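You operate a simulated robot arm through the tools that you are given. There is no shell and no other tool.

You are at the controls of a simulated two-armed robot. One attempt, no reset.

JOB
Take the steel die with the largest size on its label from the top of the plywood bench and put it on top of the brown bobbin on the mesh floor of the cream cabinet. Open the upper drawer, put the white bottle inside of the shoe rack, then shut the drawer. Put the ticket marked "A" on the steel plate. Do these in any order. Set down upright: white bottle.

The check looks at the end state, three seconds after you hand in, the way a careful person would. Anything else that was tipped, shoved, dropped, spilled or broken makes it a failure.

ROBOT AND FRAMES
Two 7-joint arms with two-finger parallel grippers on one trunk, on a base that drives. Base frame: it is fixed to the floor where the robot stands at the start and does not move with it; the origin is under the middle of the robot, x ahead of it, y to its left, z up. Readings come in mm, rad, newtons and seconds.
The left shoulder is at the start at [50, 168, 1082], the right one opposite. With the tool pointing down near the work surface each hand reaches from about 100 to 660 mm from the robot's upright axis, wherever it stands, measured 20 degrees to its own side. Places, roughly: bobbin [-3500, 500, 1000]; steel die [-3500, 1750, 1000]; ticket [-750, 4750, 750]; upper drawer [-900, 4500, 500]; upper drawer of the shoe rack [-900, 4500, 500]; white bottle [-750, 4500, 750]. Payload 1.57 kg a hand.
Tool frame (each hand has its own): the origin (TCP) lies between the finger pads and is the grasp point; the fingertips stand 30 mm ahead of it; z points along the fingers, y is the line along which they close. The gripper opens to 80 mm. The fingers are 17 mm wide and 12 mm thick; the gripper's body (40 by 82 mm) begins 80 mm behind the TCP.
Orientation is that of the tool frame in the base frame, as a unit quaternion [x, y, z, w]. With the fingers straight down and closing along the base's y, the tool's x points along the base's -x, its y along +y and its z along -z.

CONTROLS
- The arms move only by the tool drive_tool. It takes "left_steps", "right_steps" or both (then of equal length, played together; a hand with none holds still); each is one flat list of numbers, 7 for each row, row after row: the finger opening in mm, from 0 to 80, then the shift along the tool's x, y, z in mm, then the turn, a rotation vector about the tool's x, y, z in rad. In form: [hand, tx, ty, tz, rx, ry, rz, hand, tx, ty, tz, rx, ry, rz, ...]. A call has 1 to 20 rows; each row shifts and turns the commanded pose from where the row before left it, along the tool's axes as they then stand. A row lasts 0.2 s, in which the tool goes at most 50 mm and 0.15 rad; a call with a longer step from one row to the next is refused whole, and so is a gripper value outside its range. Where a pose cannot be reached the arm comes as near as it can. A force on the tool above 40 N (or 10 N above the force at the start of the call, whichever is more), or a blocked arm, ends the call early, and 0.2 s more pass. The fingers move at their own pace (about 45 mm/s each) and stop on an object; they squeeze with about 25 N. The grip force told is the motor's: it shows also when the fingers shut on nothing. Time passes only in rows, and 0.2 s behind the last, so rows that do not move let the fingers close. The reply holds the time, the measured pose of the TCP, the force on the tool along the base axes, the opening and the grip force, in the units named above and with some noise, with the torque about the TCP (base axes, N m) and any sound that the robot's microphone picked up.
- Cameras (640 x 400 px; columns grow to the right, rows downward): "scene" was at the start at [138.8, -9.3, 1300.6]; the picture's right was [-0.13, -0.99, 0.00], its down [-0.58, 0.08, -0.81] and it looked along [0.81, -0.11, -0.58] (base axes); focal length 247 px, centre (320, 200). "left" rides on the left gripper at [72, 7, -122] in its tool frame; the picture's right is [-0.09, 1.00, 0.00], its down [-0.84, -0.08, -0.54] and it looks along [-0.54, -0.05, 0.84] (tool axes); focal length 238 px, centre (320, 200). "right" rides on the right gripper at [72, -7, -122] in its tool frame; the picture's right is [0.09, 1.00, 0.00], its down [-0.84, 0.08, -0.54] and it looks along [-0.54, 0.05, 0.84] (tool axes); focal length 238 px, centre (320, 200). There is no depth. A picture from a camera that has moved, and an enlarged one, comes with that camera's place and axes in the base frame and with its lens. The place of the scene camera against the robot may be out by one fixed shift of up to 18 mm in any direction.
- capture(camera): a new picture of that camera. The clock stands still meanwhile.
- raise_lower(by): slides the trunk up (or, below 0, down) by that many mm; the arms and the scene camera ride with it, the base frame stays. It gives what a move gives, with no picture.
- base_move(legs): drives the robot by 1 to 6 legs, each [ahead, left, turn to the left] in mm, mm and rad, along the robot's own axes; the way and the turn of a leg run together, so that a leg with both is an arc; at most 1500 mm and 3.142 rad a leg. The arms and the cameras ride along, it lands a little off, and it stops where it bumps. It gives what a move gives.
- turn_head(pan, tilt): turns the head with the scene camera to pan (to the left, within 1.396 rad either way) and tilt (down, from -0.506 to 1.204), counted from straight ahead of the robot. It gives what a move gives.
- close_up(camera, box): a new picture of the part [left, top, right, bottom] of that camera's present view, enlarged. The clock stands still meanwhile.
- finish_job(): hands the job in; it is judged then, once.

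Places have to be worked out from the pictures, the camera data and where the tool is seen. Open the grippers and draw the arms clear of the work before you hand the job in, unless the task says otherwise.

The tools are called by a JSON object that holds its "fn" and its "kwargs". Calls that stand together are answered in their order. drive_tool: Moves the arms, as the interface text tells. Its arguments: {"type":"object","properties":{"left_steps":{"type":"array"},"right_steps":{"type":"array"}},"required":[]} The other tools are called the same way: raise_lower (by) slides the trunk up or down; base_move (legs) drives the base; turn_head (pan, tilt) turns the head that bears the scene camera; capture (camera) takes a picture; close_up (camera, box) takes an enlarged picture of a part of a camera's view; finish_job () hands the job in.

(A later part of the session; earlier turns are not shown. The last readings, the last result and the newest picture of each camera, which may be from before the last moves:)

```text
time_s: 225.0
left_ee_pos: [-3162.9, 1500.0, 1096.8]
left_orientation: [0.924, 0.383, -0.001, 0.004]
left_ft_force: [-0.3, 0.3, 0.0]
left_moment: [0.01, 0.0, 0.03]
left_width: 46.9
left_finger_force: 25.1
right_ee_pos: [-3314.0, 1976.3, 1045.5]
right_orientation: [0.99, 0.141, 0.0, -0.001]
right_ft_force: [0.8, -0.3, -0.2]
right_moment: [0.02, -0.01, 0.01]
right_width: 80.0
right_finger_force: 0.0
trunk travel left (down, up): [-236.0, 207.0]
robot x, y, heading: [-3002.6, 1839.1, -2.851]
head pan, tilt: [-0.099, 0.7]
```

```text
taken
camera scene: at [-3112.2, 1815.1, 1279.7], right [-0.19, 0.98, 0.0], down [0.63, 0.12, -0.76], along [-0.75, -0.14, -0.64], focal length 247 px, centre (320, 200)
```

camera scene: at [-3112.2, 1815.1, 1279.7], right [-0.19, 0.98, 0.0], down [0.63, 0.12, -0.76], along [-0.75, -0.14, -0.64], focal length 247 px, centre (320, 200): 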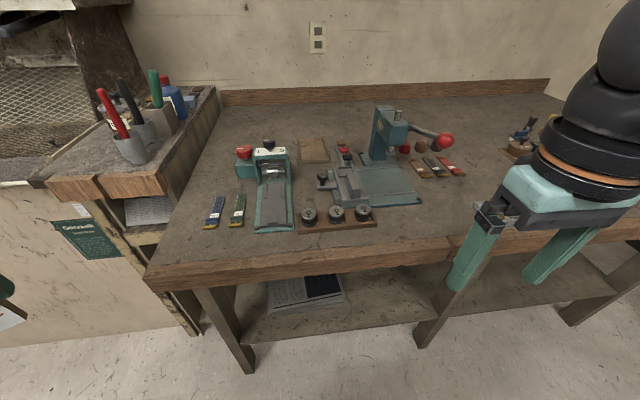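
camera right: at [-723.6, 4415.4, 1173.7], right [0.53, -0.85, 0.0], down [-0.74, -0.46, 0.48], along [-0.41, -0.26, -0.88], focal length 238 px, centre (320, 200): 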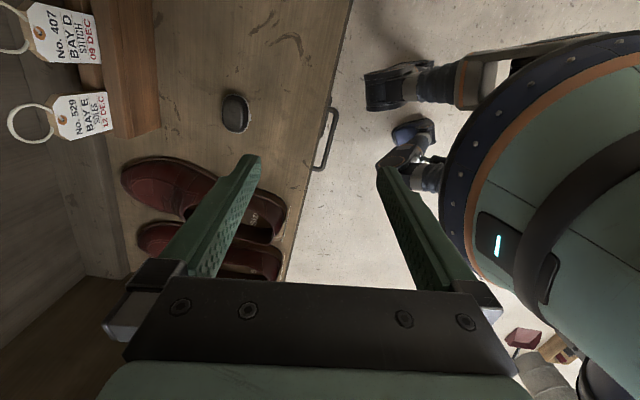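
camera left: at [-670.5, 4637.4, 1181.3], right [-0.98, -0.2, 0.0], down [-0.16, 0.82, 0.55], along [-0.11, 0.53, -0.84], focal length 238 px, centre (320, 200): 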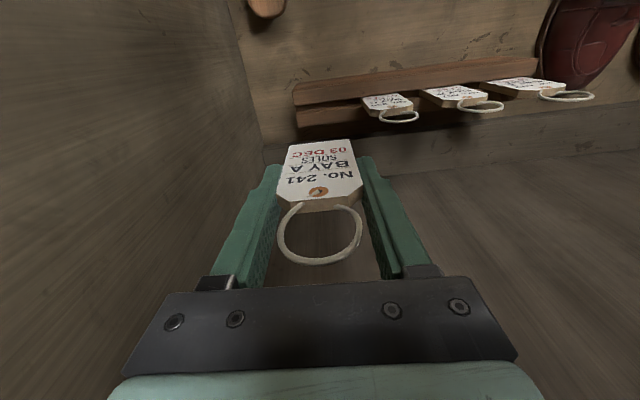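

Die "4" is now 538 mm ahead and 148 mm right. I bring the right hand over it at its current height.

{"fn": "drive_tool", "kwargs": {"right_steps": [80, -30, 10, 0, 0, 0, 0, 80, -40, 10, 0, 0, 0, 0, 80, -40, 10, 0, 0, 0, 0, 80, -40, 10, 0, 0, 0, 0, 80, -40, 10, 0, 0, 0, 0, 80, -40, 10, 0, 0, 0, 0, 80, -40, 10, 0, 0, 0, 0, 80, 0, 0, 0, 0, 0, 0]}}

{"fn": "capture", "kwargs": {"camera": "right"}}

{"fn": "capture", "kwargs": {"camera": "scene"}}

```text
time_s: 226.8
left_ee_pos: [-3161.7, 1500.1, 1097.2]
left_orientation: [0.924, 0.382, -0.002, 0.003]
left_ft_force: [0.0, 0.1, 0.8]
left_moment: [0.02, 0.0, 0.0]
left_width: 46.9
left_finger_force: 25.3
right_ee_pos: [-3554.4, 1832.4, 1044.8]
right_orientation: [0.99, 0.14, 0.001, -0.001]
right_ft_force: [0.3, -0.1, -0.4]
right_moment: [0.02, 0.04, -0.02]
right_width: 80.0
right_finger_force: 0.1
trunk travel left (down, up): [-236.0, 207.0]
robot x, y, heading: [-3000.8, 1839.3, -2.853]
head pan, tilt: [-0.099, 0.7]
```

```text
taken
camera right: at [-3486.8, 1858.1, 1165.6], right [0.37, -0.93, 0.0], down [-0.78, -0.31, 0.54], along [-0.5, -0.2, -0.84], focal length 238 px, centre (320, 200)
```

right: 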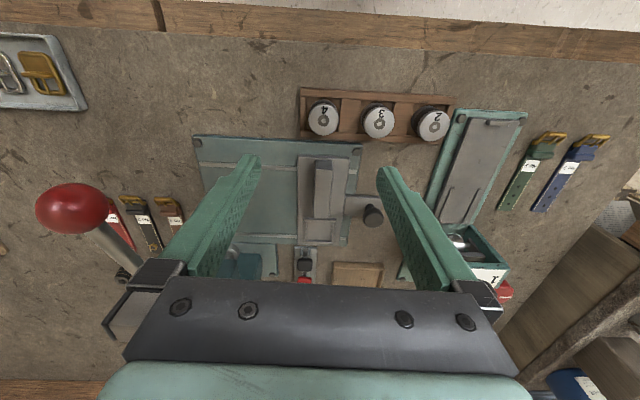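

```text
taken
camera scene: at [-3112.2, 1815.3, 1279.7], right [-0.19, 0.98, 0.0], down [0.63, 0.12, -0.76], along [-0.75, -0.14, -0.64], focal length 247 px, centre (320, 200)
```

scene: 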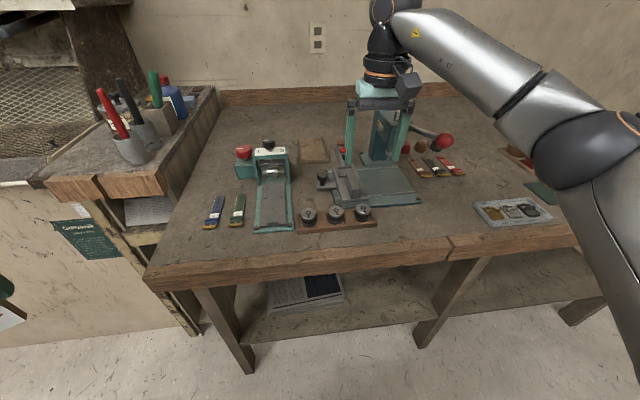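

Die "4" is right below the hand. I zoom the wrist view for exact placement and heights.

{"fn": "close_up", "kwargs": {"camera": "right", "box": [280, 70, 440, 170]}}

```text
4.00 times, centred on (360, 120) of right
camera zoom: at [-3486.8, 1858.1, 1165.6], right [0.37, -0.93, 0.0], down [-0.78, -0.31, 0.54], along [-0.5, -0.2, -0.84], focal length 953 px, centre (160, 520)
```

zoom: 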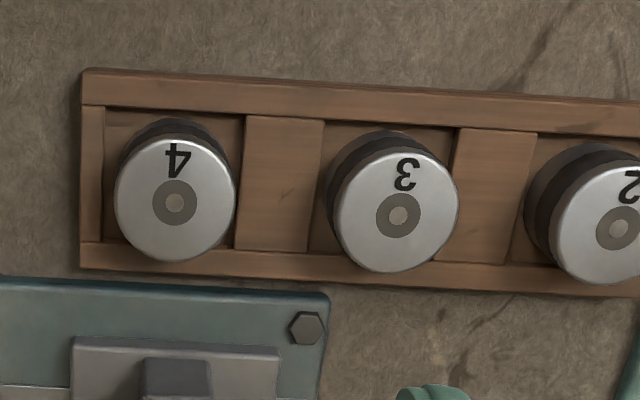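

The die is ~35 mm wide. I centre on it (+4.6, +3.5), narrow the opening to 56 mm, and descend to z≈965 to measure again.

{"fn": "drive_tool", "kwargs": {"right_steps": [56, 4.6, 3.5, 0, 0, 0, 0, 56, 0, 0, 30, 0, 0, 0, 56, 0, 0, 30, 0, 0, 0, 56, 0, 0, 20, 0, 0, 0, 56, 0, 0, 0, 0, 0, 0]}}

{"fn": "close_up", "kwargs": {"camera": "right", "box": [240, 90, 400, 190]}}

```text
time_s: 228.0
left_ee_pos: [-3161.9, 1499.3, 1096.7]
left_orientation: [0.924, 0.383, -0.002, 0.003]
left_ft_force: [0.5, 0.6, -0.3]
left_moment: [0.0, -0.02, 0.0]
left_width: 46.7
left_finger_force: 25.3
right_ee_pos: [-3548.9, 1831.4, 963.9]
right_orientation: [0.99, 0.139, -0.001, 0.0]
right_ft_force: [-1.0, 0.8, -0.8]
right_moment: [-0.01, 0.02, -0.01]
right_width: 56.0
right_finger_force: 0.0
trunk travel left (down, up): [-236.0, 207.0]
robot x, y, heading: [-2998.8, 1841.7, -2.852]
head pan, tilt: [-0.099, 0.7]
```

```text
4.00 times, centred on (320, 140) of right
camera zoom: at [-3481.5, 1856.9, 1085.8], right [0.36, -0.93, 0.0], down [-0.78, -0.31, 0.54], along [-0.5, -0.2, -0.84], focal length 953 px, centre (320, 440)
```

zoom: 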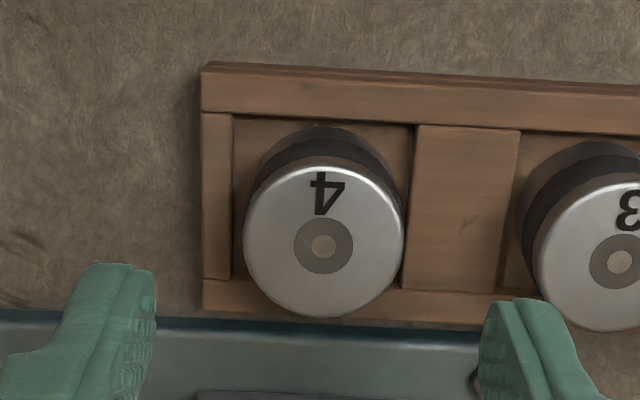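

Die centre is within 3 mm; its top z≈890. I correct and descend to z≈908 (fingertips ~878, above the tray's walls).

{"fn": "drive_tool", "kwargs": {"right_steps": [56, -3.3, 1.6, 0, 0, 0, 0, 56, 0, 0, 20, 0, 0, 0, 56, 0, 0, 20, 0, 0, 0, 56, 0, 0, 10, 0, 0, 0, 56, 0, 0, 6, 0, 0, 0, 56, 0, 0, 0, 0, 0, 0]}}

{"fn": "capture", "kwargs": {"camera": "right"}}

{"fn": "close_up", "kwargs": {"camera": "scene", "box": [300, 160, 420, 235]}}

```text
time_s: 229.4
left_ee_pos: [-3161.5, 1499.2, 1096.3]
left_orientation: [0.924, 0.382, -0.001, 0.003]
left_ft_force: [-0.7, 1.2, -0.1]
left_moment: [0.04, 0.01, 0.03]
left_width: 46.9
left_finger_force: 25.0
right_ee_pos: [-3551.4, 1829.7, 909.0]
right_orientation: [0.99, 0.14, 0.0, -0.001]
right_ft_force: [0.9, 0.4, 0.0]
right_moment: [-0.04, -0.01, 0.01]
right_width: 55.8
right_finger_force: 0.0
trunk travel left (down, up): [-236.0, 207.0]
robot x, y, heading: [-3004.1, 1840.4, -2.851]
head pan, tilt: [-0.099, 0.7]
```

```text
taken
camera right: at [-3483.8, 1855.1, 1029.9], right [0.36, -0.93, 0.0], down [-0.78, -0.31, 0.54], along [-0.5, -0.2, -0.84], focal length 238 px, centre (320, 200)
```

right: 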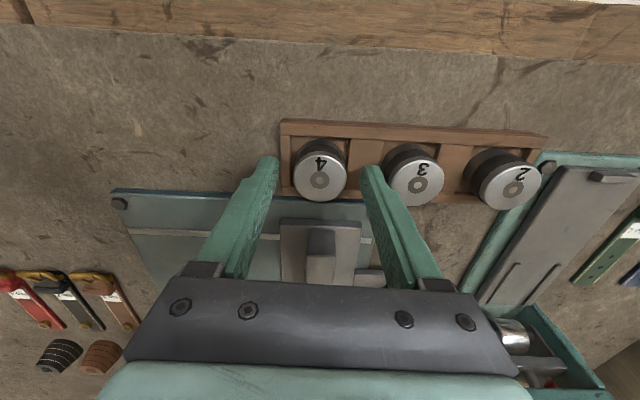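

```text
5.33 times, centred on (360, 198) of scene
camera zoom: at [-3112.2, 1815.1, 1279.7], right [-0.19, 0.98, 0.0], down [0.63, 0.12, -0.76], along [-0.75, -0.14, -0.64], focal length 1319 px, centre (107, 213)
```

zoom: 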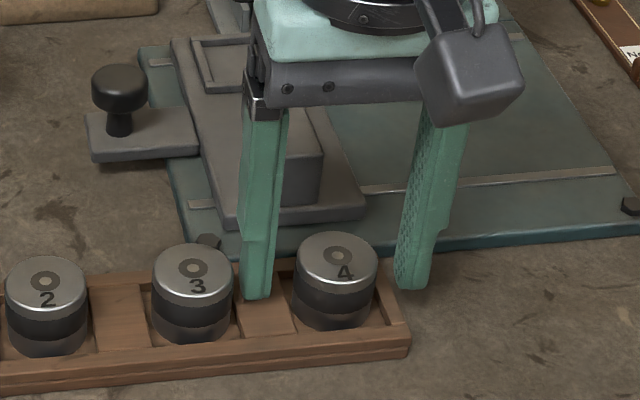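

Fingers straddle die "4" without contact; its top is at z≈897, so the tips overlap by ~18 mm. I nudge 2 mm and close.

{"fn": "drive_tool", "kwargs": {"right_steps": [56, 2, 0, 0, 0, 0, 0, 48, 0, 0, 0, 0, 0, 0, 40, 0, 0, 0, 0, 0, 0, 30, 0, 0, 0, 0, 0, 0, 20, 0, 0, 0, 0, 0, 0, 20, 0, 0, 0, 0, 0, 0, 20, 0, 0, 0, 0, 0, 0]}}

{"fn": "capture", "kwargs": {"camera": "right"}}

```text
time_s: 231.0
left_ee_pos: [-3161.8, 1499.7, 1096.4]
left_orientation: [0.924, 0.383, -0.002, 0.004]
left_ft_force: [-0.2, 0.5, -0.6]
left_moment: [0.02, -0.01, -0.01]
left_width: 46.5
left_finger_force: 24.9
right_ee_pos: [-3549.1, 1829.4, 908.1]
right_orientation: [0.99, 0.14, 0.0, 0.0]
right_ft_force: [-0.2, 1.6, 1.0]
right_moment: [-0.01, -0.04, 0.01]
right_width: 33.1
right_finger_force: 24.8
trunk travel left (down, up): [-236.0, 207.0]
robot x, y, heading: [-3003.0, 1840.0, -2.853]
head pan, tilt: [-0.099, 0.7]
```

```text
taken
camera right: at [-3481.9, 1855.6, 1030.3], right [0.36, -0.93, 0.0], down [-0.78, -0.31, 0.54], along [-0.5, -0.2, -0.84], focal length 238 px, centre (320, 200)
```

right: 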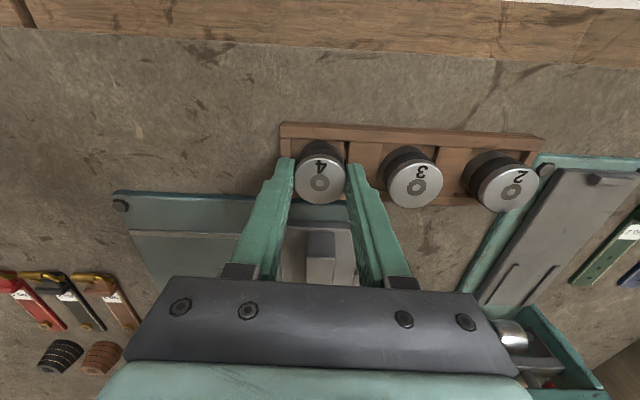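

Die "4" is gripped at 33 mm. I lift it gently straight up.

{"fn": "drive_tool", "kwargs": {"right_steps": [20, 0, 0, -5, 0, 0, 0, 20, 0, 0, -10, 0, 0, 0, 20, 0, 0, -15, 0, 0, 0, 20, 0, 0, -25, 0, 0, 0, 20, 0, 0, -30, 0, 0, 0, 20, 0, 0, -35, 0, 0, 0, 20, 0, 0, 0, 0, 0, 0]}}

{"fn": "capture", "kwargs": {"camera": "right"}}

{"fn": "capture", "kwargs": {"camera": "scene"}}

```text
time_s: 232.6
left_ee_pos: [-3162.2, 1499.3, 1097.0]
left_orientation: [0.924, 0.383, 0.0, 0.003]
left_ft_force: [-0.6, 0.7, -0.2]
left_moment: [-0.01, -0.02, 0.02]
left_width: 46.8
left_finger_force: 25.1
right_ee_pos: [-3548.4, 1830.2, 1029.0]
right_orientation: [0.99, 0.14, 0.001, -0.001]
right_ft_force: [0.1, 0.1, -1.8]
right_moment: [-0.01, -0.02, 0.0]
right_width: 32.9
right_finger_force: 24.9
trunk travel left (down, up): [-236.0, 207.0]
robot x, y, heading: [-3001.7, 1838.9, -2.857]
head pan, tilt: [-0.099, 0.7]
```

```text
taken
camera right: at [-3482.0, 1855.6, 1150.5], right [0.36, -0.93, 0.0], down [-0.78, -0.31, 0.54], along [-0.5, -0.2, -0.84], focal length 238 px, centre (320, 200)
```

right: 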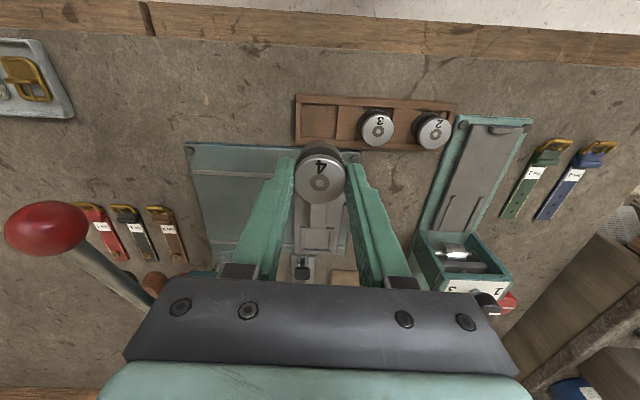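

```text
taken
camera scene: at [-3112.4, 1815.2, 1279.6], right [-0.19, 0.98, 0.0], down [0.63, 0.12, -0.76], along [-0.75, -0.14, -0.64], focal length 247 px, centre (320, 200)
```

scene: 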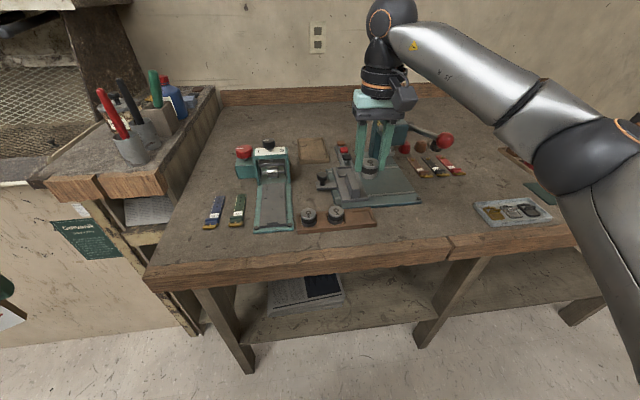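

Die "4" is in the right hand (≈0.18 kg), dies 2 and 3 undisturbed. I retract the arm and drive back and left toward the cream cabinet.

{"fn": "drive_tool", "kwargs": {"right_steps": [20, 30, 0, -5, 0, 0, 0, 20, 40, 0, -5, 0, 0, 0, 20, 40, 0, -5, 0, 0, 0, 20, 40, 0, -5, 0, 0, 0, 20, 40, 0, 0, 0, 0, 0, 20, 40, -20, 0, 0, 0, 0, 20, 40, -30, 0, 0, 0, 0, 20, 0, 0, 0, 0, 0, 0]}}

{"fn": "base_move", "kwargs": {"legs": [[-200, 0, 0], [0, 750, 0]]}}

{"fn": "turn_head", "kwargs": {"pan": 0.2, "tilt": 0.35}}

{"fn": "capture", "kwargs": {"camera": "scene"}}

```text
time_s: 234.4
left_ee_pos: [-3161.6, 1500.2, 1095.8]
left_orientation: [0.924, 0.383, -0.001, 0.003]
left_ft_force: [-0.2, -0.2, 1.2]
left_moment: [0.01, 0.01, 0.03]
left_width: 46.8
left_finger_force: 24.8
right_ee_pos: [-3302.9, 1952.6, 1048.7]
right_orientation: [0.99, 0.14, 0.001, -0.001]
right_ft_force: [-0.1, 0.4, -1.0]
right_moment: [-0.03, -0.01, -0.03]
right_width: 32.8
right_finger_force: 24.9
trunk travel left (down, up): [-236.0, 207.0]
robot x, y, heading: [-3002.2, 1840.2, -2.853]
head pan, tilt: [-0.099, 0.7]
```

```text
time_s: 242.5
left_ee_pos: [-2759.7, 844.0, 1096.6]
left_orientation: [0.924, 0.382, -0.001, 0.003]
left_ft_force: [0.3, 0.7, -1.0]
left_moment: [0.01, 0.02, -0.01]
left_width: 46.7
left_finger_force: 25.1
right_ee_pos: [-2899.4, 1297.1, 1048.3]
right_orientation: [0.99, 0.138, -0.001, 0.0]
right_ft_force: [-0.4, -0.4, -2.0]
right_moment: [-0.02, 0.0, -0.02]
right_width: 33.1
right_finger_force: 24.6
trunk travel left (down, up): [-236.0, 207.0]
robot x, y, heading: [-2595.6, 1186.8, -2.856]
head pan, tilt: [-0.099, 0.7]
```

```text
time_s: 243.4
left_ee_pos: [-2759.5, 842.8, 1096.7]
left_orientation: [0.924, 0.381, 0.0, 0.004]
left_ft_force: [0.0, -0.4, 0.4]
left_moment: [0.01, -0.03, 0.04]
left_width: 46.9
left_finger_force: 25.1
right_ee_pos: [-2899.9, 1298.0, 1049.0]
right_orientation: [0.99, 0.139, -0.001, 0.0]
right_ft_force: [0.0, 0.0, -2.4]
right_moment: [0.02, 0.0, -0.02]
right_width: 32.9
right_finger_force: 25.1
trunk travel left (down, up): [-236.0, 207.0]
robot x, y, heading: [-2596.1, 1186.3, -2.853]
head pan, tilt: [0.201, 0.351]
```

```text
taken
camera scene: at [-2707.4, 1131.0, 1311.0], right [-0.47, 0.88, 0.0], down [0.3, 0.16, -0.94], along [-0.83, -0.44, -0.34], focal length 247 px, centre (320, 200)
```

scene: 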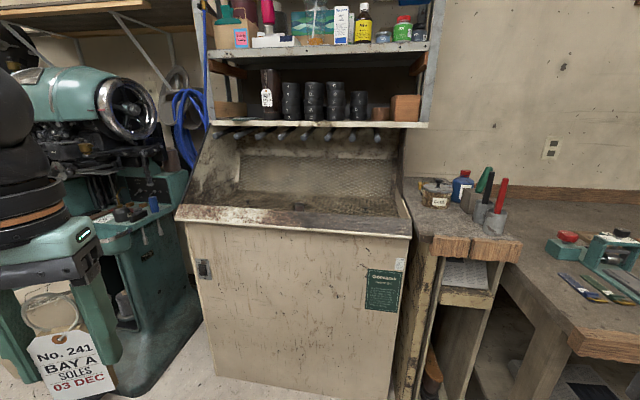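

The cream cabinet with its recessed mesh is ahead. I zoom into the recess to see the bobbins.

{"fn": "close_up", "kwargs": {"camera": "scene", "box": [175, 110, 425, 245]}}

{"fn": "raise_lower", "kwargs": {"by": 150}}

{"fn": "turn_head", "kwargs": {"pan": 0.05, "tilt": 0.5}}

{"fn": "capture", "kwargs": {"camera": "scene"}}

```text
2.56 times, centred on (300, 178) of scene
camera zoom: at [-2707.4, 1131.0, 1311.0], right [-0.47, 0.88, 0.0], down [0.3, 0.16, -0.94], along [-0.83, -0.44, -0.34], focal length 633 px, centre (371, 258)
```

zoom: 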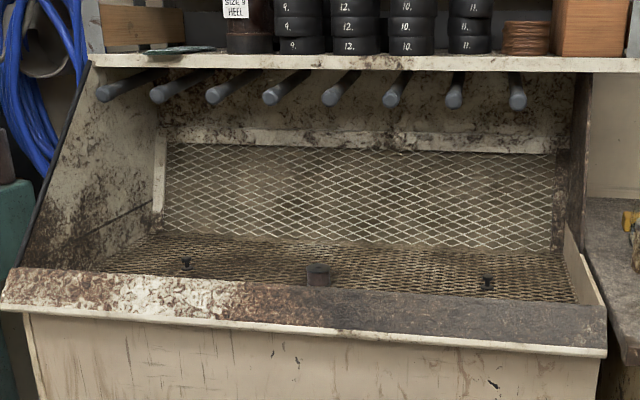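

```text
time_s: 245.1
left_ee_pos: [-2759.4, 844.3, 1247.1]
left_orientation: [0.924, 0.381, 0.0, 0.004]
left_ft_force: [0.1, -0.9, -0.7]
left_moment: [0.02, -0.01, -0.04]
left_width: 46.8
left_finger_force: 25.0
right_ee_pos: [-2899.0, 1296.6, 1199.6]
right_orientation: [0.99, 0.138, 0.001, 0.0]
right_ft_force: [-0.6, 0.0, -2.5]
right_moment: [-0.02, 0.03, 0.0]
right_width: 32.8
right_finger_force: 24.9
trunk travel left (down, up): [-386.0, 57.0]
robot x, y, heading: [-2598.8, 1183.6, -2.853]
head pan, tilt: [0.201, 0.351]
```

```text
time_s: 245.8
left_ee_pos: [-2759.0, 843.5, 1245.4]
left_orientation: [0.925, 0.381, -0.001, 0.003]
left_ft_force: [0.2, 0.1, -0.2]
left_moment: [-0.02, -0.03, 0.0]
left_width: 46.9
left_finger_force: 25.2
right_ee_pos: [-2898.7, 1297.6, 1199.8]
right_orientation: [0.99, 0.139, 0.0, -0.001]
right_ft_force: [-0.2, 0.0, -3.1]
right_moment: [0.0, -0.01, -0.01]
right_width: 33.0
right_finger_force: 24.8
trunk travel left (down, up): [-386.0, 57.0]
robot x, y, heading: [-2600.5, 1181.5, -2.857]
head pan, tilt: [0.051, 0.499]
```

```text
taken
camera scene: at [-2711.0, 1144.4, 1447.4], right [-0.33, 0.94, 0.0], down [0.45, 0.16, -0.88], along [-0.83, -0.29, -0.48], focal length 247 px, centre (320, 200)
```

scene: 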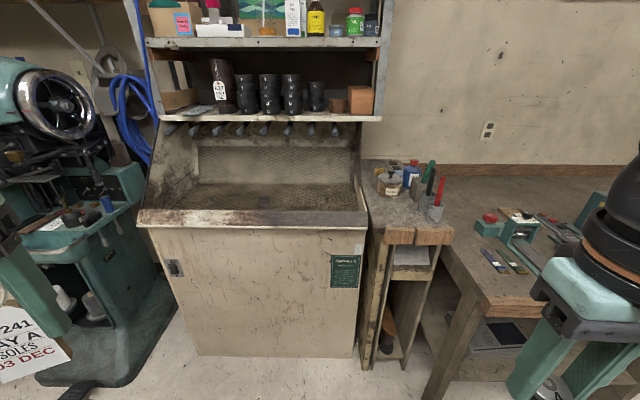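

{"fn": "close_up", "kwargs": {"camera": "scene", "box": [135, 110, 375, 245]}}

{"fn": "close_up", "kwargs": {"camera": "scene", "box": [0, 150, 140, 240]}}

```text
2.67 times, centred on (255, 178) of scene
camera zoom: at [-2711.0, 1144.4, 1447.4], right [-0.33, 0.94, 0.0], down [0.45, 0.16, -0.88], along [-0.83, -0.29, -0.48], focal length 659 px, centre (493, 260)
```

zoom: 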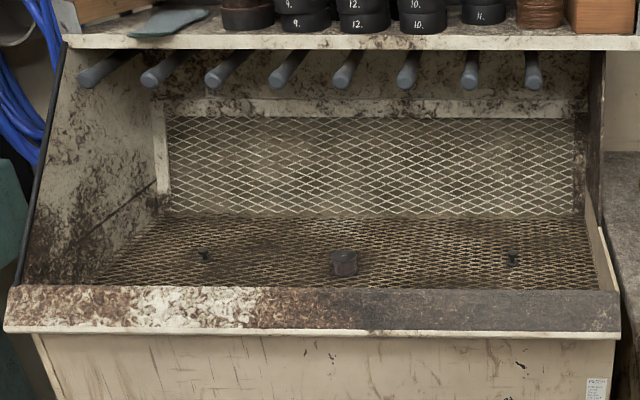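

```text
4.44 times, centred on (70, 195) of scene
camera zoom: at [-2711.0, 1144.4, 1447.4], right [-0.33, 0.94, 0.0], down [0.45, 0.16, -0.88], along [-0.83, -0.29, -0.48], focal length 1099 px, centre (1431, 222)
```

zoom: 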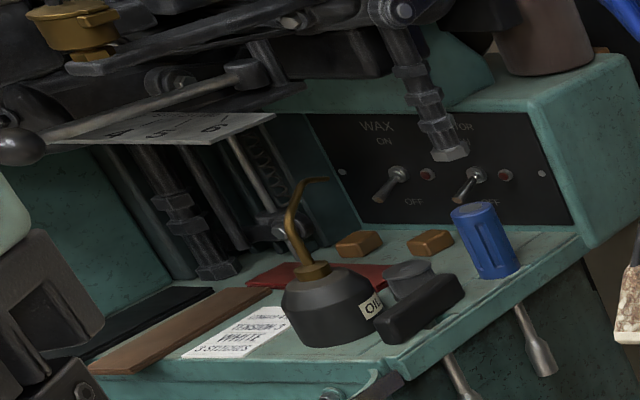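

In the recess I see a dark cylinder in the middle and two small fittings; it's right below the shelf's front edge. I tuck the left hand in (away from the sewing machine) and approach for a better look.

{"fn": "drive_tool", "kwargs": {"left_steps": [30, 7, -34, 0, 0, 0, 0, 30, 7, -34, 0, 0, 0, 0, 30, 7, -34, 0, 0, 0, 0, 30, 0, 0, 0, 0, 0, 0]}}

{"fn": "base_move", "kwargs": {"legs": [[350, 370, 0]]}}

{"fn": "turn_head", "kwargs": {"pan": 0.0, "tilt": 0.6}}

{"fn": "capture", "kwargs": {"camera": "scene"}}

```text
time_s: 246.8
left_ee_pos: [-2816.4, 930.5, 1247.2]
left_orientation: [0.925, 0.381, -0.001, 0.002]
left_ft_force: [0.3, -0.2, 0.5]
left_moment: [0.0, 0.02, -0.01]
left_width: 46.8
left_finger_force: 24.4
right_ee_pos: [-2898.7, 1296.1, 1200.2]
right_orientation: [0.99, 0.139, 0.0, -0.001]
right_ft_force: [1.0, -0.3, -1.1]
right_moment: [0.02, -0.03, 0.01]
right_width: 32.8
right_finger_force: 25.3
trunk travel left (down, up): [-386.0, 57.0]
robot x, y, heading: [-2596.1, 1183.2, -2.852]
head pan, tilt: [0.051, 0.499]
```

```text
time_s: 250.6
left_ee_pos: [-3043.4, 479.8, 1245.0]
left_orientation: [0.924, 0.383, -0.001, 0.002]
left_ft_force: [-0.3, 0.4, -0.7]
left_moment: [0.03, -0.01, 0.02]
left_width: 46.6
left_finger_force: 25.6
right_ee_pos: [-3128.3, 845.6, 1199.3]
right_orientation: [0.99, 0.14, 0.0, -0.001]
right_ft_force: [0.5, -0.1, -1.6]
right_moment: [-0.01, -0.01, -0.02]
right_width: 32.9
right_finger_force: 24.6
trunk travel left (down, up): [-386.0, 57.0]
robot x, y, heading: [-2827.7, 734.5, -2.85]
head pan, tilt: [0.051, 0.499]
```

```text
time_s: 251.3
left_ee_pos: [-3043.0, 479.6, 1245.8]
left_orientation: [0.924, 0.384, -0.001, 0.003]
left_ft_force: [-0.8, 0.0, -0.7]
left_moment: [0.0, 0.05, -0.03]
left_width: 46.7
left_finger_force: 25.1
right_ee_pos: [-3127.5, 845.6, 1199.3]
right_orientation: [0.99, 0.14, -0.001, 0.0]
right_ft_force: [0.3, -1.3, -1.6]
right_moment: [-0.01, 0.01, 0.03]
right_width: 33.2
right_finger_force: 24.8
trunk travel left (down, up): [-386.0, 57.0]
robot x, y, heading: [-2823.0, 734.3, -2.854]
head pan, tilt: [0.0, 0.6]
```

```text
taken
camera scene: at [-2937.2, 698.7, 1438.3], right [-0.29, 0.96, 0.0], down [0.54, 0.16, -0.83], along [-0.79, -0.24, -0.56], focal length 247 px, centre (320, 200)
```

scene: 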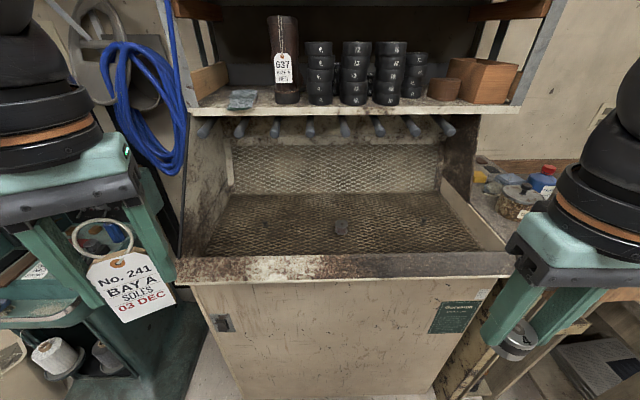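

{"fn": "close_up", "kwargs": {"camera": "scene", "box": [180, 140, 510, 290]}}

{"fn": "close_up", "kwargs": {"camera": "scene", "box": [290, 195, 390, 260]}}

```text
1.94 times, centred on (345, 215) of scene
camera zoom: at [-2937.2, 698.7, 1438.3], right [-0.29, 0.96, 0.0], down [0.54, 0.16, -0.83], along [-0.79, -0.24, -0.56], focal length 480 px, centre (272, 171)
```

zoom: 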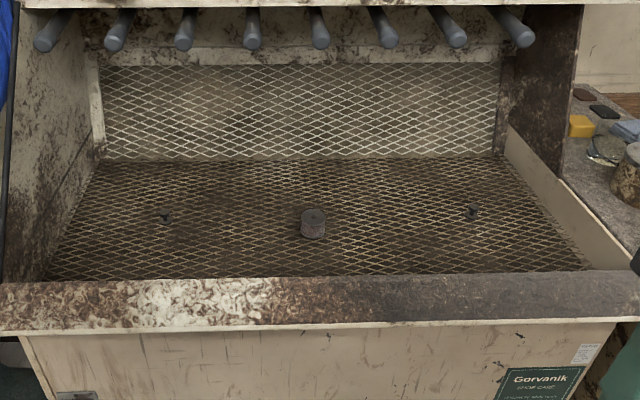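

```text
6.15 times, centred on (340, 228) of scene
camera zoom: at [-2937.2, 698.7, 1438.3], right [-0.29, 0.96, 0.0], down [0.54, 0.16, -0.83], along [-0.79, -0.24, -0.56], focal length 1522 px, centre (197, 31)
```

zoom: 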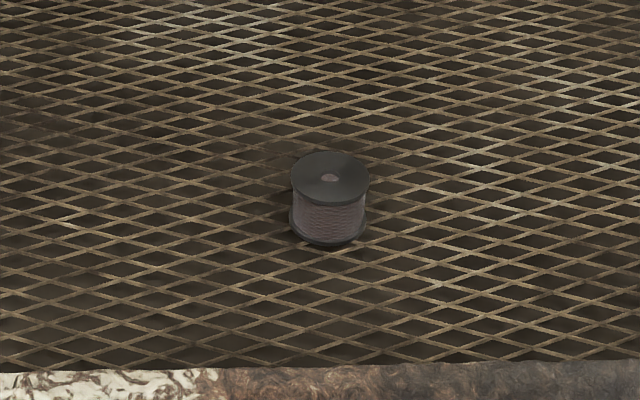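

The bobbin is the single spool in the middle of the mesh; triangulation puts its top at (-3560, 588, 916), with the dowel tips and shelf well behind the wrist's needed space. I tuck the left hand back a little and move 161 mm closer.

{"fn": "drive_tool", "kwargs": {"left_steps": [30, 26, 14, 0, 0, 0, 0, 30, 27, 14, 0, 0, 0, 0, 30, 0, 0, 0, 0, 0, 0]}}

{"fn": "base_move", "kwargs": {"legs": [[161, 29, 0]]}}

{"fn": "capture", "kwargs": {"camera": "scene"}}

{"fn": "capture", "kwargs": {"camera": "right"}}

```text
time_s: 252.1
left_ee_pos: [-2986.8, 497.4, 1247.0]
left_orientation: [0.924, 0.384, -0.001, 0.003]
left_ft_force: [1.4, -0.7, -0.7]
left_moment: [-0.01, -0.01, 0.01]
left_width: 47.0
left_finger_force: 24.6
right_ee_pos: [-3127.2, 845.7, 1199.3]
right_orientation: [0.99, 0.14, 0.0, 0.001]
right_ft_force: [0.6, -0.1, -1.1]
right_moment: [0.01, -0.02, 0.0]
right_width: 33.0
right_finger_force: 25.2
trunk travel left (down, up): [-386.0, 57.0]
robot x, y, heading: [-2826.1, 730.5, -2.85]
head pan, tilt: [0.0, 0.6]
```

```text
time_s: 253.5
left_ee_pos: [-3133.2, 424.2, 1246.1]
left_orientation: [0.924, 0.382, -0.001, 0.004]
left_ft_force: [0.5, 0.5, -0.9]
left_moment: [0.02, -0.04, -0.02]
left_width: 46.7
left_finger_force: 25.1
right_ee_pos: [-3273.0, 772.3, 1199.2]
right_orientation: [0.99, 0.139, 0.0, 0.0]
right_ft_force: [0.1, 0.2, -1.8]
right_moment: [0.03, -0.03, 0.03]
right_width: 32.9
right_finger_force: 25.0
trunk travel left (down, up): [-386.0, 57.0]
robot x, y, heading: [-2970.0, 660.0, -2.856]
head pan, tilt: [0.0, 0.6]
```

```text
taken
camera scene: at [-3083.1, 625.5, 1438.2], right [-0.28, 0.96, 0.0], down [0.54, 0.16, -0.82], along [-0.79, -0.23, -0.57], focal length 247 px, centre (320, 200)
```

scene: 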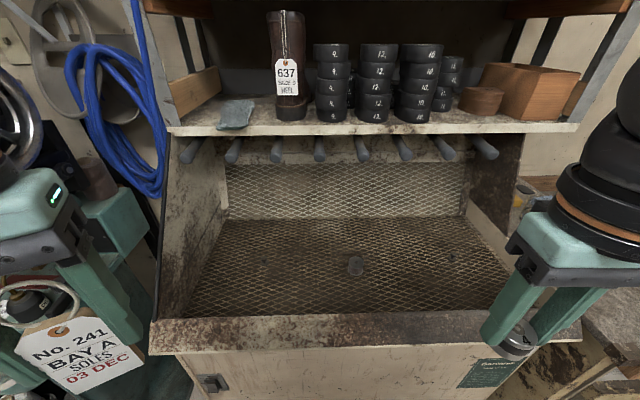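

```text
taken
camera right: at [-3205.3, 797.7, 1320.7], right [0.36, -0.93, 0.0], down [-0.78, -0.31, 0.54], along [-0.5, -0.2, -0.84], focal length 238 px, centre (320, 200)
```

right: 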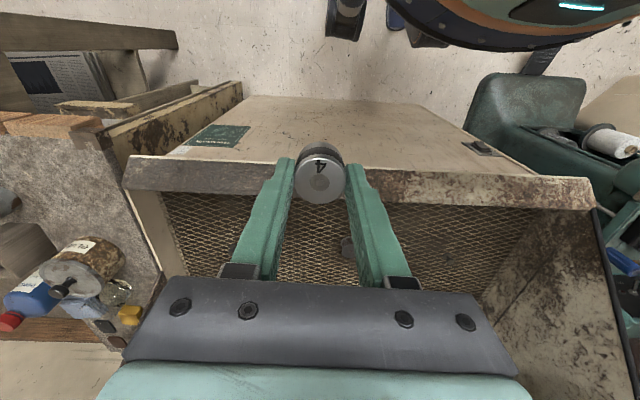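

I lower the right hand to z≈1040 in front of the rim, then move it in over the recess toward the bobbin.

{"fn": "drive_tool", "kwargs": {"right_steps": [20, 0, 0, 35, 0, 0, 0, 20, 0, 0, 40, 0, 0, 0, 20, 0, 0, 45, 0, 0, 0, 20, 0, 0, 40, 0, 0, 0, 20, -30, 10, 0, 0, 0, 0, 20, -38, 12, 0, 0, 0, 0, 20, -38, 12, 0, 0, 0, 0, 20, -38, 12, 0, 0, 0, 0, 20, -38, 12, 0, 0, 0, 0, 20, -38, 12, 0, 0, 0, 0, 20, -38, 12, 0, 0, 0, 0, 20, 0, 0, 0, 0, 0, 0]}}

{"fn": "capture", "kwargs": {"camera": "right"}}

{"fn": "capture", "kwargs": {"camera": "scene"}}

```text
time_s: 256.1
left_ee_pos: [-3131.8, 423.4, 1247.0]
left_orientation: [0.924, 0.382, -0.002, 0.002]
left_ft_force: [-0.4, 0.4, 0.4]
left_moment: [-0.01, -0.03, -0.01]
left_width: 47.1
left_finger_force: 24.9
right_ee_pos: [-3502.1, 621.4, 1038.7]
right_orientation: [0.99, 0.14, 0.0, 0.0]
right_ft_force: [1.0, 0.7, -2.2]
right_moment: [0.02, -0.02, 0.02]
right_width: 32.8
right_finger_force: 25.1
right hand out of reach, approached as far as the arm can: row 4
trunk travel left (down, up): [-386.0, 57.0]
robot x, y, heading: [-2970.7, 659.9, -2.858]
head pan, tilt: [0.0, 0.6]
```

```text
taken
camera right: at [-3435.0, 646.6, 1160.2], right [0.36, -0.93, 0.0], down [-0.78, -0.31, 0.54], along [-0.51, -0.2, -0.84], focal length 238 px, centre (320, 200)
```

right: 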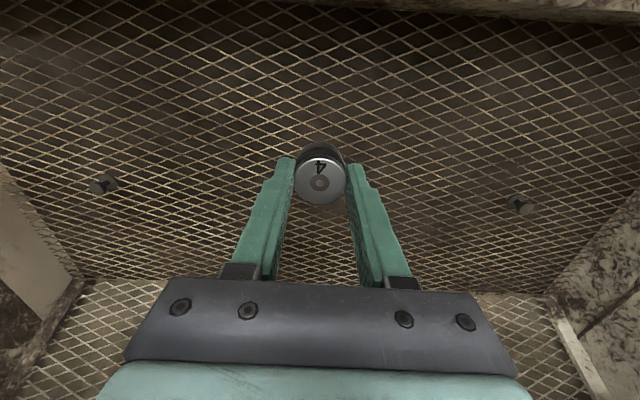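

```text
taken
camera scene: at [-3082.3, 626.2, 1438.3], right [-0.28, 0.96, 0.0], down [0.54, 0.16, -0.83], along [-0.79, -0.23, -0.56], focal length 247 px, centre (320, 200)
```

scene: 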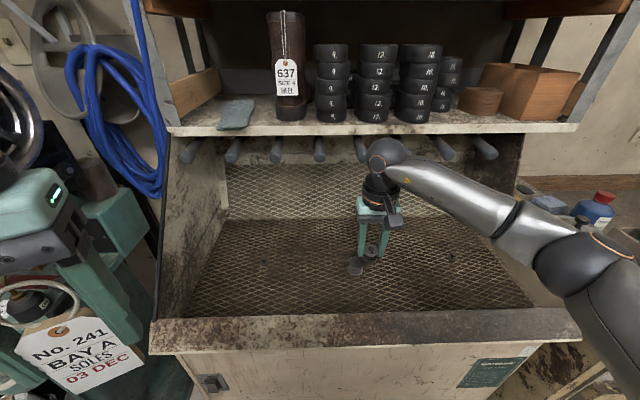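

The die hides the bobbin in the wrist view, so I back up 50 mm to see the bobbin between the fingers and measure it.

{"fn": "drive_tool", "kwargs": {"right_steps": [20, 25, 5, 0, 0, 0, 0, 20, 25, 4, 0, 0, 0, 0, 20, 0, 0, 0, 0, 0, 0]}}

{"fn": "capture", "kwargs": {"camera": "right"}}

{"fn": "close_up", "kwargs": {"camera": "right", "box": [260, 140, 388, 220]}}

```text
time_s: 256.9
left_ee_pos: [-3130.3, 422.7, 1247.2]
left_orientation: [0.924, 0.381, -0.002, 0.002]
left_ft_force: [-0.2, 0.3, -1.3]
left_moment: [0.02, 0.0, 0.02]
left_width: 47.1
left_finger_force: 24.8
right_ee_pos: [-3451.4, 626.1, 1038.4]
right_orientation: [0.99, 0.14, 0.0, -0.001]
right_ft_force: [-0.5, -0.6, -2.4]
right_moment: [-0.01, 0.03, 0.0]
right_width: 33.0
right_finger_force: 25.2
trunk travel left (down, up): [-386.0, 57.0]
robot x, y, heading: [-2971.6, 658.0, -2.855]
head pan, tilt: [0.0, 0.6]
```

```text
taken
camera right: at [-3383.7, 651.5, 1160.3], right [0.36, -0.93, 0.0], down [-0.78, -0.31, 0.54], along [-0.5, -0.2, -0.84], focal length 238 px, centre (320, 200)
```

right: 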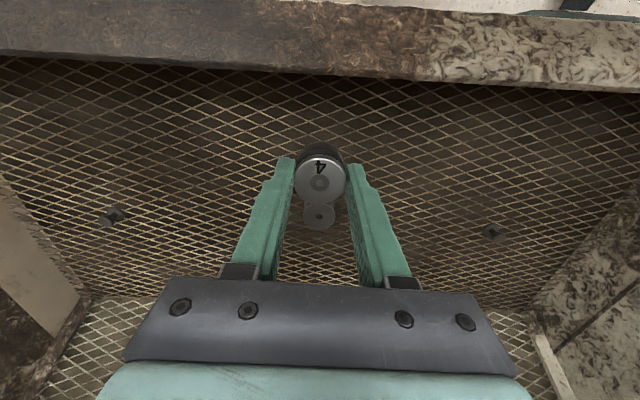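

```text
5.00 times, centred on (324, 180) of right
camera zoom: at [-3383.7, 651.5, 1160.3], right [0.36, -0.93, 0.0], down [-0.78, -0.31, 0.54], along [-0.5, -0.2, -0.84], focal length 1192 px, centre (300, 300)
```

zoom: 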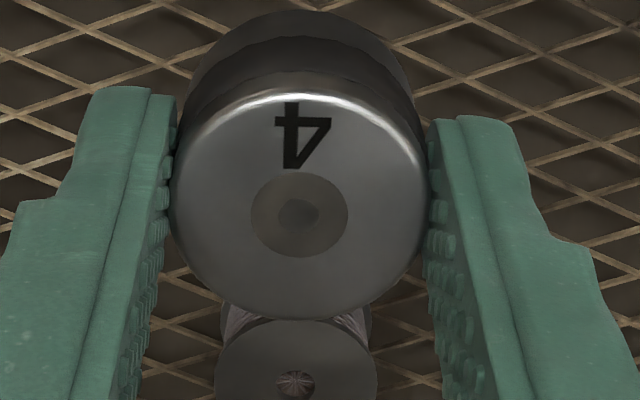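

The bobbin top is now visible; its centre is at about (-3556, 586), z≈913, and the die sits centred in the grip. I move over it (−110, +10) and lower to z≈990.

{"fn": "drive_tool", "kwargs": {"right_steps": [20, -28, 2.5, 0, 0, 0, 0, 20, -28, 2.5, 0, 0, 0, 0, 20, -28, 2.5, 0, 0, 0, 0, 20, -26, 2.5, 0, 0, 0, 0, 20, 0, 0, 24, 0, 0, 0, 20, 0, 0, 24, 0, 0, 0, 20, 0, 0, 0, 0, 0, 0]}}

{"fn": "capture", "kwargs": {"camera": "right"}}

{"fn": "close_up", "kwargs": {"camera": "scene", "box": [300, 200, 420, 290]}}

```text
time_s: 258.5
left_ee_pos: [-3131.5, 423.6, 1246.3]
left_orientation: [0.924, 0.382, -0.001, 0.003]
left_ft_force: [0.0, -0.7, 0.4]
left_moment: [-0.02, 0.01, 0.01]
left_width: 46.9
left_finger_force: 24.9
right_ee_pos: [-3553.5, 586.6, 991.5]
right_orientation: [0.99, 0.139, 0.0, -0.001]
right_ft_force: [-0.3, 0.0, -1.0]
right_moment: [-0.01, 0.0, -0.01]
right_width: 32.8
right_finger_force: 25.2
trunk travel left (down, up): [-386.0, 57.0]
robot x, y, heading: [-2970.2, 660.9, -2.854]
head pan, tilt: [0.0, 0.6]
```

```text
taken
camera right: at [-3486.9, 611.2, 1112.6], right [0.36, -0.93, 0.0], down [-0.78, -0.31, 0.54], along [-0.51, -0.2, -0.84], focal length 238 px, centre (320, 200)
```

right: 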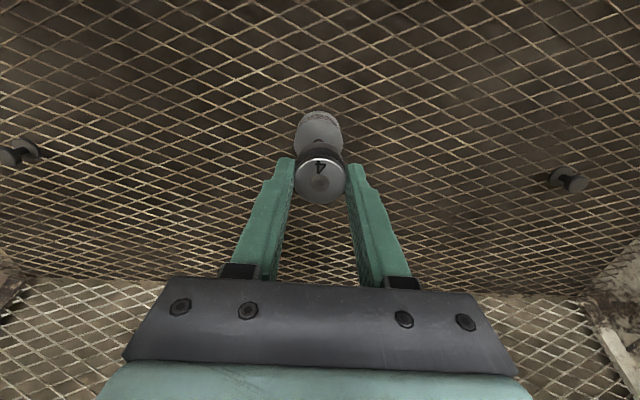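

```text
4.44 times, centred on (360, 245) of scene
camera zoom: at [-3082.3, 625.9, 1438.3], right [-0.28, 0.96, 0.0], down [0.54, 0.16, -0.83], along [-0.79, -0.23, -0.56], focal length 1099 px, centre (142, 0)
```

zoom: 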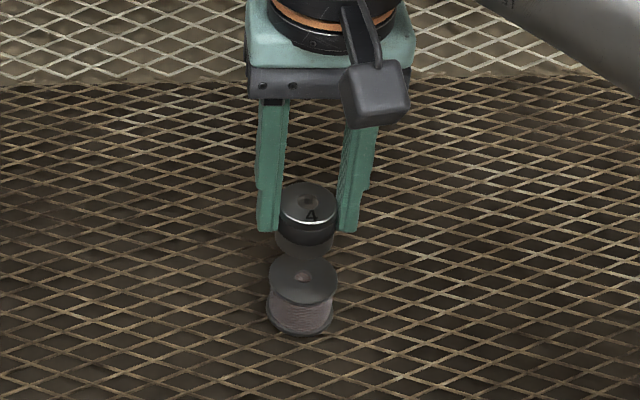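

Die and bobbin are aligned within about 3 mm. I apply a small correction and descend to just above expected contact.

{"fn": "drive_tool", "kwargs": {"right_steps": [20, -2, -1.5, 8, 0, 0, 0, 20, 0, 0, 10, 0, 0, 0, 20, 0, 0, 0, 0, 0, 0]}}

{"fn": "close_up", "kwargs": {"camera": "scene", "box": [300, 200, 420, 290]}}

```text
time_s: 259.3
left_ee_pos: [-3131.4, 423.6, 1247.0]
left_orientation: [0.924, 0.382, -0.002, 0.003]
left_ft_force: [0.5, 0.0, 0.0]
left_moment: [0.02, -0.01, -0.01]
left_width: 47.2
left_finger_force: 25.6
right_ee_pos: [-3557.1, 587.1, 973.4]
right_orientation: [0.99, 0.139, 0.0, -0.001]
right_ft_force: [-0.6, -0.8, -1.8]
right_moment: [-0.01, 0.01, 0.01]
right_width: 33.3
right_finger_force: 25.0
trunk travel left (down, up): [-386.0, 57.0]
robot x, y, heading: [-2970.5, 662.5, -2.856]
head pan, tilt: [0.0, 0.6]
```

```text
4.44 times, centred on (360, 245) of scene
camera zoom: at [-3082.4, 625.8, 1438.3], right [-0.28, 0.96, 0.0], down [0.54, 0.16, -0.82], along [-0.79, -0.23, -0.57], focal length 1099 px, centre (142, 0)
```

zoom: 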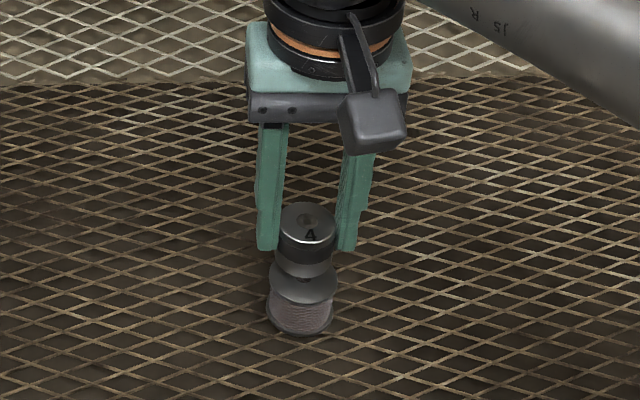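

Alignment looks good; now I step down slowly to contact.

{"fn": "drive_tool", "kwargs": {"right_steps": [20, 0, 0, 3, 0, 0, 0, 20, 0, 0, 3, 0, 0, 0, 20, 0, 0, 0, 0, 0, 0]}}

{"fn": "drive_tool", "kwargs": {"right_steps": [20, 0, 0, 2, 0, 0, 0, 20, 0, 0, 0, 0, 0, 0]}}

```text
time_s: 260.1
left_ee_pos: [-3131.6, 424.4, 1246.3]
left_orientation: [0.924, 0.381, -0.002, 0.002]
left_ft_force: [-0.2, 0.3, -1.1]
left_moment: [0.01, -0.04, 0.0]
left_width: 46.8
left_finger_force: 25.3
right_ee_pos: [-3556.7, 586.7, 967.5]
right_orientation: [0.99, 0.139, -0.001, 0.001]
right_ft_force: [-0.2, -0.4, -1.3]
right_moment: [0.01, 0.02, -0.01]
right_width: 33.2
right_finger_force: 24.9
trunk travel left (down, up): [-386.0, 57.0]
robot x, y, heading: [-2970.5, 655.9, -2.855]
head pan, tilt: [0.0, 0.6]
```

```text
time_s: 260.7
left_ee_pos: [-3132.0, 424.2, 1246.3]
left_orientation: [0.924, 0.382, -0.002, 0.003]
left_ft_force: [-0.3, -0.3, 0.4]
left_moment: [0.01, -0.01, 0.02]
left_width: 46.9
left_finger_force: 24.9
right_ee_pos: [-3556.7, 586.5, 965.2]
right_orientation: [0.99, 0.139, 0.0, 0.0]
right_ft_force: [0.5, 0.0, -2.7]
right_moment: [0.01, 0.01, -0.05]
right_width: 33.1
right_finger_force: 24.8
trunk travel left (down, up): [-386.0, 57.0]
robot x, y, heading: [-2972.4, 661.8, -2.854]
head pan, tilt: [0.0, 0.6]
```

Still free-hanging at z=965; I continue in 2 mm steps.

{"fn": "drive_tool", "kwargs": {"right_steps": [20, 0, 0, 2, 0, 0, 0, 20, 0, 0, 0, 0, 0, 0]}}

{"fn": "drive_tool", "kwargs": {"right_steps": [20, 0, 0, 2, 0, 0, 0, 20, 0, 0, 0, 0, 0, 0]}}

{"fn": "close_up", "kwargs": {"camera": "scene", "box": [320, 220, 400, 280]}}

```text
time_s: 261.3
left_ee_pos: [-3131.0, 423.9, 1246.8]
left_orientation: [0.924, 0.382, -0.001, 0.002]
left_ft_force: [0.0, -0.4, 0.4]
left_moment: [-0.03, -0.02, -0.02]
left_width: 46.8
left_finger_force: 25.2
right_ee_pos: [-3556.1, 586.2, 963.1]
right_orientation: [0.99, 0.139, 0.0, -0.001]
right_ft_force: [0.5, 0.3, -0.7]
right_moment: [0.02, -0.01, 0.03]
right_width: 33.1
right_finger_force: 23.9
trunk travel left (down, up): [-386.0, 57.0]
robot x, y, heading: [-2969.0, 661.1, -2.851]
head pan, tilt: [0.0, 0.6]
```

```text
time_s: 261.9
left_ee_pos: [-3132.5, 424.1, 1246.2]
left_orientation: [0.924, 0.382, -0.002, 0.003]
left_ft_force: [0.5, 0.1, -0.4]
left_moment: [0.0, -0.02, 0.0]
left_width: 47.0
left_finger_force: 25.3
right_ee_pos: [-3558.0, 586.6, 963.4]
right_orientation: [0.99, 0.139, -0.001, 0.0]
right_ft_force: [-1.2, 0.5, 6.6]
right_moment: [0.01, 0.01, 0.03]
right_width: 33.0
right_finger_force: 24.5
trunk travel left (down, up): [-386.0, 57.0]
robot x, y, heading: [-2969.6, 658.1, -2.86]
head pan, tilt: [0.0, 0.6]
```

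```text
6.67 times, centred on (360, 250) of scene
camera zoom: at [-3081.5, 626.0, 1438.5], right [-0.28, 0.96, 0.0], down [0.54, 0.16, -0.83], along [-0.79, -0.23, -0.56], focal length 1648 px, centre (53, -133)
```

zoom: 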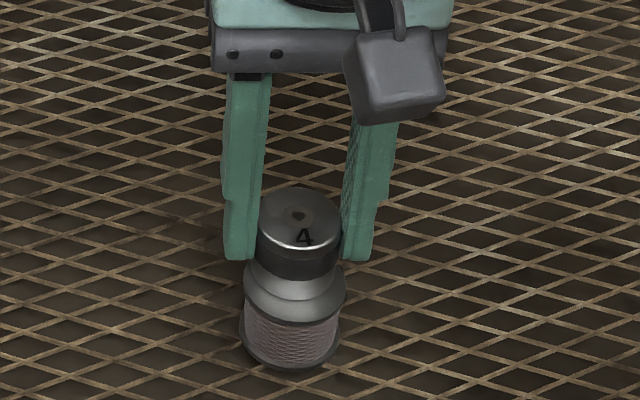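

Contact: +6.6 N at z=963; the die rests on the bobbin but looks ~3–4 mm too far back. I lift 3 mm, come back 3 mm, and set down again.

{"fn": "drive_tool", "kwargs": {"right_steps": [20, 0, 0, -4, 0, 0, 0, 20, 3, 0, 0, 0, 0, 0, 20, 0, 0, 2, 0, 0, 0, 20, 0, 0, 1.5, 0, 0, 0, 20, 0, 0, 0, 0, 0, 0]}}

{"fn": "close_up", "kwargs": {"camera": "scene", "box": [320, 220, 400, 280]}}

{"fn": "close_up", "kwargs": {"camera": "right", "box": [256, 90, 384, 190]}}

```text
time_s: 263.1
left_ee_pos: [-3130.7, 425.0, 1247.6]
left_orientation: [0.924, 0.382, -0.001, 0.003]
left_ft_force: [-0.5, 0.3, -0.2]
left_moment: [0.04, 0.01, 0.03]
left_width: 47.1
left_finger_force: 24.6
right_ee_pos: [-3553.4, 587.0, 963.7]
right_orientation: [0.99, 0.14, 0.0, 0.0]
right_ft_force: [0.3, 1.4, 4.9]
right_moment: [0.06, -0.01, -0.04]
right_width: 33.5
right_finger_force: 24.8
trunk travel left (down, up): [-386.0, 57.0]
robot x, y, heading: [-2972.2, 657.7, -2.851]
head pan, tilt: [0.0, 0.6]
```

```text
6.67 times, centred on (360, 250) of scene
camera zoom: at [-3081.6, 626.1, 1438.5], right [-0.28, 0.96, 0.0], down [0.54, 0.16, -0.83], along [-0.79, -0.23, -0.56], focal length 1648 px, centre (53, -133)
```

zoom: 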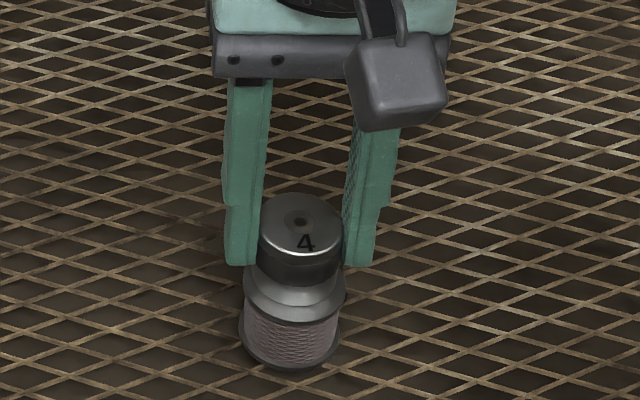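

```text
4.00 times, centred on (320, 140) of right
camera zoom: at [-3486.2, 613.1, 1085.0], right [0.36, -0.93, 0.0], down [-0.78, -0.3, 0.54], along [-0.51, -0.2, -0.84], focal length 953 px, centre (320, 440)
```

zoom: 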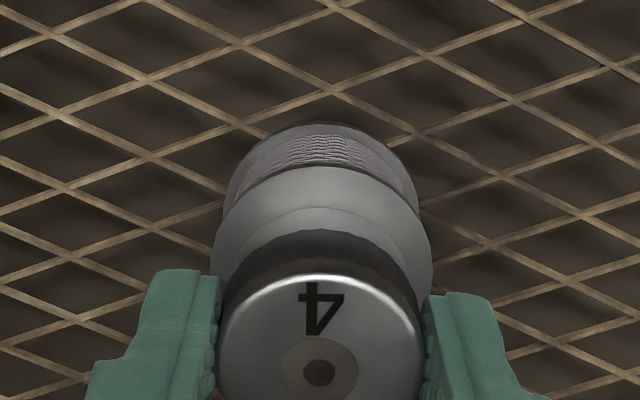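

The crescent of bobbin top on my side is still ~7 mm versus 4 mm if centred, so I shift another 3 mm toward me and set down.

{"fn": "drive_tool", "kwargs": {"right_steps": [20, 0, 0, -4, 0, 0, 0, 20, 3, 0.5, 0, 0, 0, 0, 20, 0, 0, 2, 0, 0, 0, 20, 0, 0, 1.5, 0, 0, 0, 20, 0, 0, 0, 0, 0, 0]}}

{"fn": "close_up", "kwargs": {"camera": "right", "box": [256, 90, 384, 190]}}

{"fn": "close_up", "kwargs": {"camera": "scene", "box": [320, 220, 400, 280]}}

```text
time_s: 264.3
left_ee_pos: [-3130.8, 423.6, 1247.8]
left_orientation: [0.924, 0.382, -0.001, 0.003]
left_ft_force: [0.6, 0.1, -0.5]
left_moment: [0.01, 0.01, 0.01]
left_width: 47.0
left_finger_force: 25.4
right_ee_pos: [-3551.3, 588.0, 963.6]
right_orientation: [0.99, 0.139, 0.001, -0.001]
right_ft_force: [-0.5, -0.2, 2.9]
right_moment: [-0.03, 0.04, 0.01]
right_width: 33.2
right_finger_force: 24.8
trunk travel left (down, up): [-386.0, 57.0]
robot x, y, heading: [-2970.7, 658.2, -2.855]
head pan, tilt: [0.0, 0.6]
```

```text
4.00 times, centred on (320, 140) of right
camera zoom: at [-3483.6, 613.3, 1085.0], right [0.36, -0.93, 0.0], down [-0.78, -0.3, 0.54], along [-0.51, -0.2, -0.84], focal length 953 px, centre (320, 440)
```

zoom: 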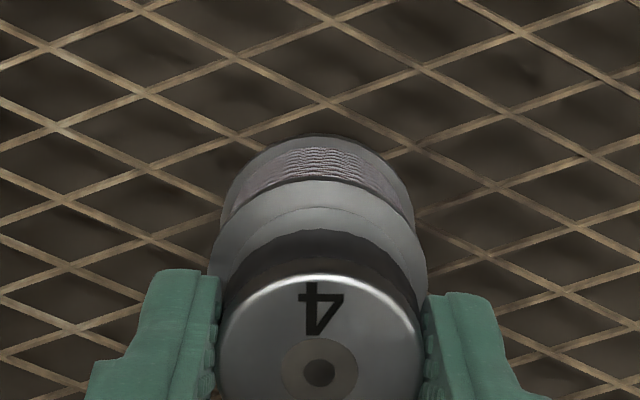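

```text
6.67 times, centred on (360, 250) of scene
camera zoom: at [-3082.1, 625.9, 1438.4], right [-0.28, 0.96, 0.0], down [0.54, 0.16, -0.83], along [-0.79, -0.23, -0.56], focal length 1648 px, centre (53, -133)
```

zoom: 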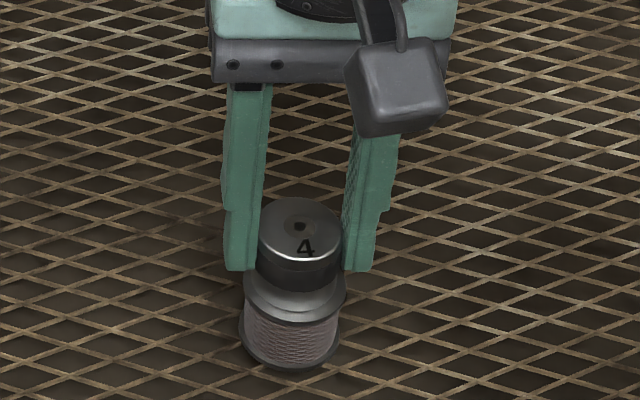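

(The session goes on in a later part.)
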